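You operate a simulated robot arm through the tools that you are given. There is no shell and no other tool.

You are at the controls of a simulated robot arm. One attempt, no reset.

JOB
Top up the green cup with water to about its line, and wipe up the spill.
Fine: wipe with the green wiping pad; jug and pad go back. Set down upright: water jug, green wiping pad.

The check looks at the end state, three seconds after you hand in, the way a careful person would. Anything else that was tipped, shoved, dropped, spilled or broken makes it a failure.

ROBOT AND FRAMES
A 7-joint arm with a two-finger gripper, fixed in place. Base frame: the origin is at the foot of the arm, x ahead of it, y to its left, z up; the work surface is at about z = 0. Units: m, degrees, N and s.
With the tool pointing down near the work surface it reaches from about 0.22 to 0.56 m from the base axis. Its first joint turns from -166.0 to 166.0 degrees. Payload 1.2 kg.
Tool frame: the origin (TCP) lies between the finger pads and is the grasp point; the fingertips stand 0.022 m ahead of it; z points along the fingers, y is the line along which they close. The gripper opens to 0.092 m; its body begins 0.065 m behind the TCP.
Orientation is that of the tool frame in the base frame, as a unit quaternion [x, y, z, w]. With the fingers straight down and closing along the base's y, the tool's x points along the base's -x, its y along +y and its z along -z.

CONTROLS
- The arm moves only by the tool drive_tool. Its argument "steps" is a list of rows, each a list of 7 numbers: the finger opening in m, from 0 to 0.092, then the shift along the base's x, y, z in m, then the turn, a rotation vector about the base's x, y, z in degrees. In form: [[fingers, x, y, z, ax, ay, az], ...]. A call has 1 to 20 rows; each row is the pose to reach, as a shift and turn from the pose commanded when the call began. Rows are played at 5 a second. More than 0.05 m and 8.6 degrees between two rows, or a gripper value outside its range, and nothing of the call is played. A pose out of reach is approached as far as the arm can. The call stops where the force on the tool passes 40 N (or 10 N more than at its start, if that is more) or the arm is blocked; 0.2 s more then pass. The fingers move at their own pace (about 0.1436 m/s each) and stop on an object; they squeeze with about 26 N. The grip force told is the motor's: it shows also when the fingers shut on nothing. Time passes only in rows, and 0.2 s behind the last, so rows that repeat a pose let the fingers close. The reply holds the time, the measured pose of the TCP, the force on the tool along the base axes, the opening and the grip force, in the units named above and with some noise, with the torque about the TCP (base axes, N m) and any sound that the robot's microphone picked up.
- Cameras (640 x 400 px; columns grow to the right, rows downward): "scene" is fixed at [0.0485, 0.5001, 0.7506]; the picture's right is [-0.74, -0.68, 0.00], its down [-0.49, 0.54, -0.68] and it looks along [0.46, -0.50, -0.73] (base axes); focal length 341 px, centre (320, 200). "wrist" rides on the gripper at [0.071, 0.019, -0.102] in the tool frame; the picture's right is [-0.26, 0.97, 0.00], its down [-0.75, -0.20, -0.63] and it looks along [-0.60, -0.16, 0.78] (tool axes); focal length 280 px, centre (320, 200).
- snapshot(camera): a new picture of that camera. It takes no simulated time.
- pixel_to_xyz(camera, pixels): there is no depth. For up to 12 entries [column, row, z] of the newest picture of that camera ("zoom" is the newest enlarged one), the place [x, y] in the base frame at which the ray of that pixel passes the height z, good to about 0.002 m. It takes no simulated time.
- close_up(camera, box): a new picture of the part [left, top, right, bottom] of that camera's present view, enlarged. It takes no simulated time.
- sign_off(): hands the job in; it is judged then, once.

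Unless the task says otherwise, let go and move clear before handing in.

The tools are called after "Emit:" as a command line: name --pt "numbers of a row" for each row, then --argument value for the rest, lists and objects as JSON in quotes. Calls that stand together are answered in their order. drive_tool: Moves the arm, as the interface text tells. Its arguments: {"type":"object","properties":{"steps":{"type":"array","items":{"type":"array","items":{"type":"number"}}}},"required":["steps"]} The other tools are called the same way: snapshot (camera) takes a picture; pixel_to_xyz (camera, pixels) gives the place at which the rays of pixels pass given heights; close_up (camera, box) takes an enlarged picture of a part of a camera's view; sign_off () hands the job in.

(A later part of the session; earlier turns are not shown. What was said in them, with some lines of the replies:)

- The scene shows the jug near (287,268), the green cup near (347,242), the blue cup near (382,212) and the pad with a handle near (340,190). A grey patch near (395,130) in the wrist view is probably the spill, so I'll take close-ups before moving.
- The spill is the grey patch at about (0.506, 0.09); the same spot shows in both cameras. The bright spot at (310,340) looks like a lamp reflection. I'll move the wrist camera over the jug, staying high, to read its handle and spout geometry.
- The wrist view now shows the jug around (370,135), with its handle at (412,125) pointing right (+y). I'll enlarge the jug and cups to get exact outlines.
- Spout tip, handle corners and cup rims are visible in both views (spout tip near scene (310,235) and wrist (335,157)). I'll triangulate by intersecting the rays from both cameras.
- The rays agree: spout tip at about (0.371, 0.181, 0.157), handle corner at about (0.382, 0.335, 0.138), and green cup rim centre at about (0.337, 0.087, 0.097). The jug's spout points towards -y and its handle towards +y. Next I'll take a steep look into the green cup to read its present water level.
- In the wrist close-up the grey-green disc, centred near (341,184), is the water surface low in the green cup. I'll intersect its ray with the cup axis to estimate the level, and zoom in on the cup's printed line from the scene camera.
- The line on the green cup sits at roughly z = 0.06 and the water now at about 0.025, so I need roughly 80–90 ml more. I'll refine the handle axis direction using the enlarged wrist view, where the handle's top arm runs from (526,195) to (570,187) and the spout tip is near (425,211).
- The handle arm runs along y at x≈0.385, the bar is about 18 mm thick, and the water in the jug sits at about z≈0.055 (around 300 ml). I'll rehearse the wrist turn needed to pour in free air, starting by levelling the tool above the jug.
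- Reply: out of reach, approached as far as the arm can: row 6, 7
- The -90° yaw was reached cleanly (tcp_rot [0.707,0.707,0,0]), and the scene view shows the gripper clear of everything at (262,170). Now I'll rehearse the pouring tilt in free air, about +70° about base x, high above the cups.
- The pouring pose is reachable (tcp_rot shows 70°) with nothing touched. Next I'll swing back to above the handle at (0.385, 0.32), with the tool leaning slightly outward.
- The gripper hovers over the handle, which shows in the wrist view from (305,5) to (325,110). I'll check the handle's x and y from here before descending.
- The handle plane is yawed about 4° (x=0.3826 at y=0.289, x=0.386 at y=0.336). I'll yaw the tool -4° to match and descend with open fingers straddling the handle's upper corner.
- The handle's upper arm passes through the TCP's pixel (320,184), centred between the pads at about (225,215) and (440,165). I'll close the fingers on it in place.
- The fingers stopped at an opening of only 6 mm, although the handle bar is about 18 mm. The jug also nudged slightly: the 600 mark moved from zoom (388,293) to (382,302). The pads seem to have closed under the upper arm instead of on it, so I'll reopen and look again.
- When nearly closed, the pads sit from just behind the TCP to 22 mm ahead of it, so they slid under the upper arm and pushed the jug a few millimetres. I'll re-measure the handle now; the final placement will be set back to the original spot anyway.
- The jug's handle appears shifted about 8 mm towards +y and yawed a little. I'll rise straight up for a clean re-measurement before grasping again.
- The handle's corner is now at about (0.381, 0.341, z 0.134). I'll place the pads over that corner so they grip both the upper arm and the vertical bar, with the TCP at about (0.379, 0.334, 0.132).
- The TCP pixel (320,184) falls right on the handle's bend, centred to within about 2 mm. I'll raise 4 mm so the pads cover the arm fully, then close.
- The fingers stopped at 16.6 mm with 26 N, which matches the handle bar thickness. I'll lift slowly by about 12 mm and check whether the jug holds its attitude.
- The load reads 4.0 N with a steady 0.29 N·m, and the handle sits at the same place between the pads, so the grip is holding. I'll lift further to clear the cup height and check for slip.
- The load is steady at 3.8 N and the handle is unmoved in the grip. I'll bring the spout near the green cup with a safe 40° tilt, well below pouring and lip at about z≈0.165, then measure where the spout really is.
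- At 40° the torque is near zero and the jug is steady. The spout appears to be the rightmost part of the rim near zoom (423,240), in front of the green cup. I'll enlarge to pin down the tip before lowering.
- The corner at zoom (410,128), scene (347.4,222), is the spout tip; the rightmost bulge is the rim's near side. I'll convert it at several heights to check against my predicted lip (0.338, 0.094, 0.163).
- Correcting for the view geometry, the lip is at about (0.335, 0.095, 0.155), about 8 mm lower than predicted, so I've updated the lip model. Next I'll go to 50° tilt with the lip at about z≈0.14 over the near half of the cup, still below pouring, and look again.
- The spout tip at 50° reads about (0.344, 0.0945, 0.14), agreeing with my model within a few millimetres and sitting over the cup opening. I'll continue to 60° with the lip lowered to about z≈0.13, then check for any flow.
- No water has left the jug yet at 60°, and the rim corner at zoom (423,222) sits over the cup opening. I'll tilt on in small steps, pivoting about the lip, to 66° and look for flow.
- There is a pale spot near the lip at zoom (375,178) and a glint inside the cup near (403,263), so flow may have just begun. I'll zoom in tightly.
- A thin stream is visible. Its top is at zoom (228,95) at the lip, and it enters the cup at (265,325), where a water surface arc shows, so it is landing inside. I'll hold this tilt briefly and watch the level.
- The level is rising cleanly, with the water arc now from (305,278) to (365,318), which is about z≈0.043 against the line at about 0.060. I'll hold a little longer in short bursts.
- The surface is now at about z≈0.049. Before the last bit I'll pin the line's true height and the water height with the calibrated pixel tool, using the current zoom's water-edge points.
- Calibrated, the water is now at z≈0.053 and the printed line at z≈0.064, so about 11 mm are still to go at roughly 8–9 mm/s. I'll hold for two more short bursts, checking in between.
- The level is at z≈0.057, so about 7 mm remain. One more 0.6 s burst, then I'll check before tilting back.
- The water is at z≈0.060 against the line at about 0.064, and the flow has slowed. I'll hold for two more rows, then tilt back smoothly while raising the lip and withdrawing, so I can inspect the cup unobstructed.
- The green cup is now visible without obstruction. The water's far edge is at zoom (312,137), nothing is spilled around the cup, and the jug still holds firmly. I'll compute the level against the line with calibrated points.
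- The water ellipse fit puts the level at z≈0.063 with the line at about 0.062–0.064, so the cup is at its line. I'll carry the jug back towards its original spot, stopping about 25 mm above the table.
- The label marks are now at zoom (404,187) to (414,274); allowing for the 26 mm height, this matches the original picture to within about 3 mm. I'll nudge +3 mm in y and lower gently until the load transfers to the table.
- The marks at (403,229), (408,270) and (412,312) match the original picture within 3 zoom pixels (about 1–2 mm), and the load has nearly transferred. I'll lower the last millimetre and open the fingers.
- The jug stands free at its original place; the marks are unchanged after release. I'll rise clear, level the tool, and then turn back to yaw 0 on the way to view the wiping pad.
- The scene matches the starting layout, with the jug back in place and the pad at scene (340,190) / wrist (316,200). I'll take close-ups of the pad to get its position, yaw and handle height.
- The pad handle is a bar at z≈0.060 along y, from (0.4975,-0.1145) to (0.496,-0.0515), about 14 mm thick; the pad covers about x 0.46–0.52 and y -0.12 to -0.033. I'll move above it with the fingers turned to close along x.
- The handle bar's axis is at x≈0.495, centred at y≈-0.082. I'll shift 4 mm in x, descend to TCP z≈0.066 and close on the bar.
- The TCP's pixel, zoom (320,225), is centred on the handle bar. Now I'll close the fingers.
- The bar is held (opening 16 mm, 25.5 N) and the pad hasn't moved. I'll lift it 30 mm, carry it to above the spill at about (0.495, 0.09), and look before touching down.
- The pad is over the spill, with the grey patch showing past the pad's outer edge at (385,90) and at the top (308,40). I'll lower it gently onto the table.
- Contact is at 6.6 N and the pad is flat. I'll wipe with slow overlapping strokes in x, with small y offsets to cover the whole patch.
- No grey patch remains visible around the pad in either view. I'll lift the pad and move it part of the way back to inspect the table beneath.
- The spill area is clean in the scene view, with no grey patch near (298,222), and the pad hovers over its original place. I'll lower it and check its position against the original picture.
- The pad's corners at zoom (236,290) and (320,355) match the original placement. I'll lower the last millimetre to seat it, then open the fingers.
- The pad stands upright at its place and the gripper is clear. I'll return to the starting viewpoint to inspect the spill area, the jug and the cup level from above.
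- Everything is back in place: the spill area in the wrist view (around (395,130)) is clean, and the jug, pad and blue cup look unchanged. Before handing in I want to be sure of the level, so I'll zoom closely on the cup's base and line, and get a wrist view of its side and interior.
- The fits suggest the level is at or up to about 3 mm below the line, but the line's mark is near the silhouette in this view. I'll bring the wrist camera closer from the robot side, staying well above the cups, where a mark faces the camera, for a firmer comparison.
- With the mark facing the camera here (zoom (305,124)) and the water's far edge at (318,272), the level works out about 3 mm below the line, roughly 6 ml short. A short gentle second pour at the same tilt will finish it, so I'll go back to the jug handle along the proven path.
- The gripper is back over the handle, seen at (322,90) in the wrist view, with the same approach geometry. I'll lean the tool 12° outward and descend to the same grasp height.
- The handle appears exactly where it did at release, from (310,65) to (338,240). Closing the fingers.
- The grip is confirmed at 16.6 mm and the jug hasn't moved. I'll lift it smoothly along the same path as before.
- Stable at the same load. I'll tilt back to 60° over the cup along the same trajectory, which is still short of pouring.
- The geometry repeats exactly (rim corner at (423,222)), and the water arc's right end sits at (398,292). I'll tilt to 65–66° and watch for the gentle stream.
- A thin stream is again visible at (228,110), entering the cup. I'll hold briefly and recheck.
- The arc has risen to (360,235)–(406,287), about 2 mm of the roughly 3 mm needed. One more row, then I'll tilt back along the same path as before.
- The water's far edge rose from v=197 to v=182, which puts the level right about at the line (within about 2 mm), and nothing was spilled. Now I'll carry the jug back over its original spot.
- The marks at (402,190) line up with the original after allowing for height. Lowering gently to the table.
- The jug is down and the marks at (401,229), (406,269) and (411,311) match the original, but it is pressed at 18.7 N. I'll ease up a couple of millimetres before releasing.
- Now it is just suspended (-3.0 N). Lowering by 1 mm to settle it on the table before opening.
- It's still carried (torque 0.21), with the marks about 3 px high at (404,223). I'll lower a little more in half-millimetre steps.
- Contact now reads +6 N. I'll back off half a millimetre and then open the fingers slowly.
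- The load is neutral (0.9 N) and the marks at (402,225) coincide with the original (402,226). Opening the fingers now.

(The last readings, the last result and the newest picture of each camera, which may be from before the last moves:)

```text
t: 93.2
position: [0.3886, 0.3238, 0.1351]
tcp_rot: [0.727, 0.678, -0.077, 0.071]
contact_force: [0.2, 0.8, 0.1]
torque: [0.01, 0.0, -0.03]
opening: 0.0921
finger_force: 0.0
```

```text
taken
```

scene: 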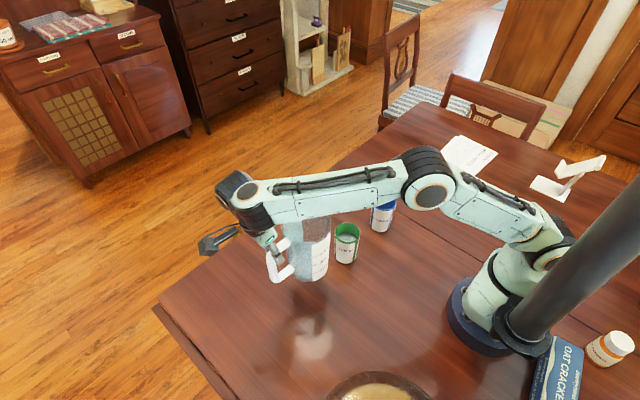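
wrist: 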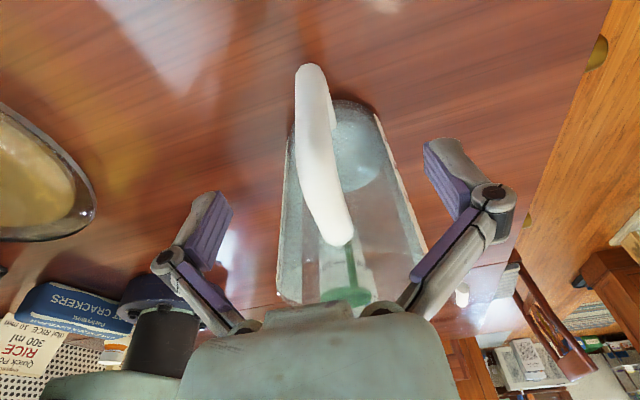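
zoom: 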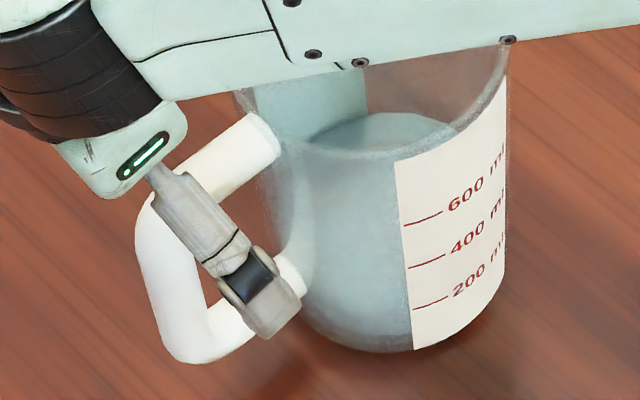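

The jug is released and standing at its original place. I'll retreat straight up, level the tool, and go to the starting viewpoint for a last inspection.

Emit:
drive_tool --pt "0.092 0 0 0.02 0 0 0" --pt "0.092 0 0 0.045 0 0 0" --pt "0.092 0 0 0.07 0 0 0" --pt "0.092 0 0 0.095 3.99 -0.28 0" --pt "0.092 0 0 0.12 7.98 -0.56 0" --pt "0.092 0 0 0.13 11.97 -0.84 0" --pt "0.092 0 0 0.13 11.97 -0.84 0"

Emit:
drive_tool --pt "0.092 -0.0065 -0.027 0.011 0 0 7.83" --pt "0.092 -0.0129 -0.0543 0.022 0 0 15.67" --pt "0.092 -0.0194 -0.0815 0.034 0 0 23.5" --pt "0.092 -0.0258 -0.1087 0.046 0 0 31.33" --pt "0.092 -0.0323 -0.1358 0.058 0 0 39.17" --pt "0.092 -0.0388 -0.163 0.07 0 0 47" --pt "0.092 -0.0452 -0.19 0.083 0 0 54.83" --pt "0.092 -0.0517 -0.2173 0.096 0 0 62.67" --pt "0.092 -0.0581 -0.2445 0.109 0 0 70.5" --pt "0.092 -0.0646 -0.2717 0.122 0 0 78.33" --pt "0.092 -0.071 -0.299 0.135 0 0 86.17" --pt "0.092 -0.0765 -0.326 0.147 0 0 94" --pt "0.092 -0.0765 -0.326 0.147 0 0 94"

Emit:
snapshot --camera "wrist"

Emit:
snapshot --camera "scene"

Emit:
close_up --camera "scene" --box '[220, 150, 420, 320]'

Emit:
close_up --camera "wrist" --box '[240, 0, 640, 200]'

```text
t: 94.8
position: [0.3875, 0.323, 0.2661]
tcp_rot: [0.731, 0.682, 0.0, -0.001]
contact_force: [-0.2, 0.4, -0.3]
torque: [-0.02, 0.0, -0.02]
opening: 0.0922
finger_force: 0.1
```

```text
t: 97.6
position: [0.3126, -0.0046, 0.4133]
tcp_rot: [0.0, 1.0, 0.0, 0.0]
contact_force: [0.4, 0.0, 0.2]
torque: [-0.01, 0.01, 0.01]
opening: 0.092
finger_force: 0.1
```

```text
taken
```

wrist: 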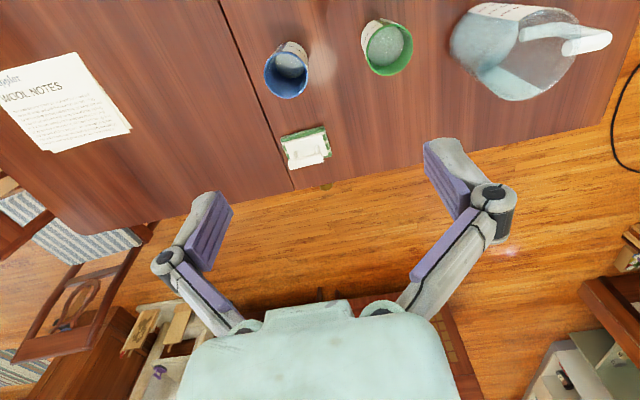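

```text
taken
```

scene: 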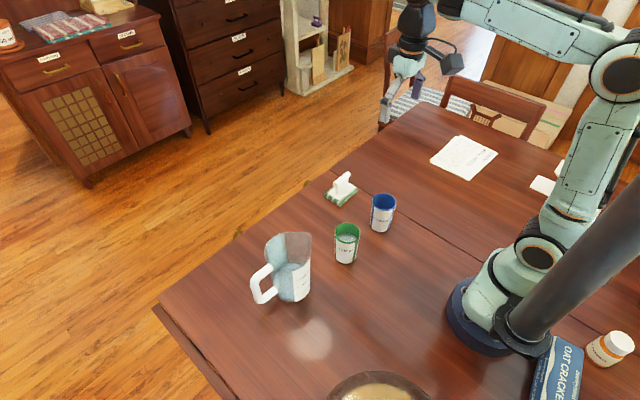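

```text
2.35 times, centred on (320, 235) of scene
```

zoom: 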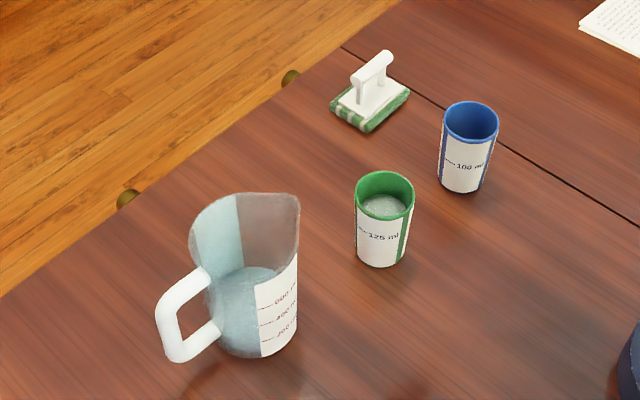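

```text
1.60 times, centred on (440, 100) of wrist
```

zoom: 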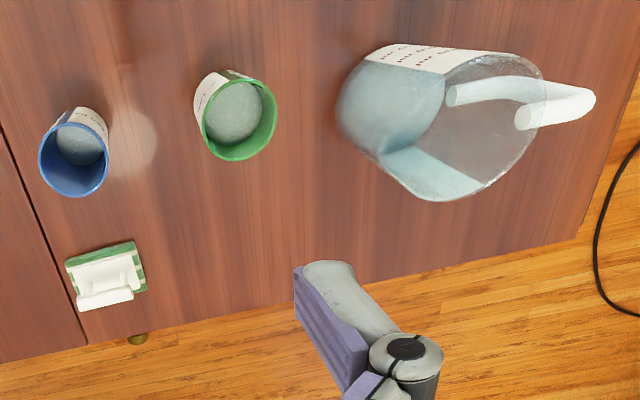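

The final pictures show the green cup filled to about its line, and the table clean where the spill was at wrist (395,130). The jug and pad stand upright at their original places, the blue cup is untouched, and the gripper is open and well clear, so I'm handing in.

Emit:
sign_off

```text
The job is handed in.
```

The green cup is filled to about its 125 ml line, and the spill is wiped up. By my image measurements, the water ended within about 2 mm of the line, probably slightly over.

- **Pouring:** I poured twice, because the first pour left the level about 3 mm low. The stream stayed inside the cup, and I saw no new water on the table.
- **Spill:** I wiped it with the green pad. The last pictures from both cameras show that patch of table clean.
- **Jug and pad:** Both are upright, back within a couple of millimetres of where they started. My first grasp of the handle closed in the wrong place and slid the jug about 1.5 cm without spilling. I corrected that when I set the jug down.
- **Everything else:** The blue cup and the other items weren't touched. The gripper is open and clear of the table.
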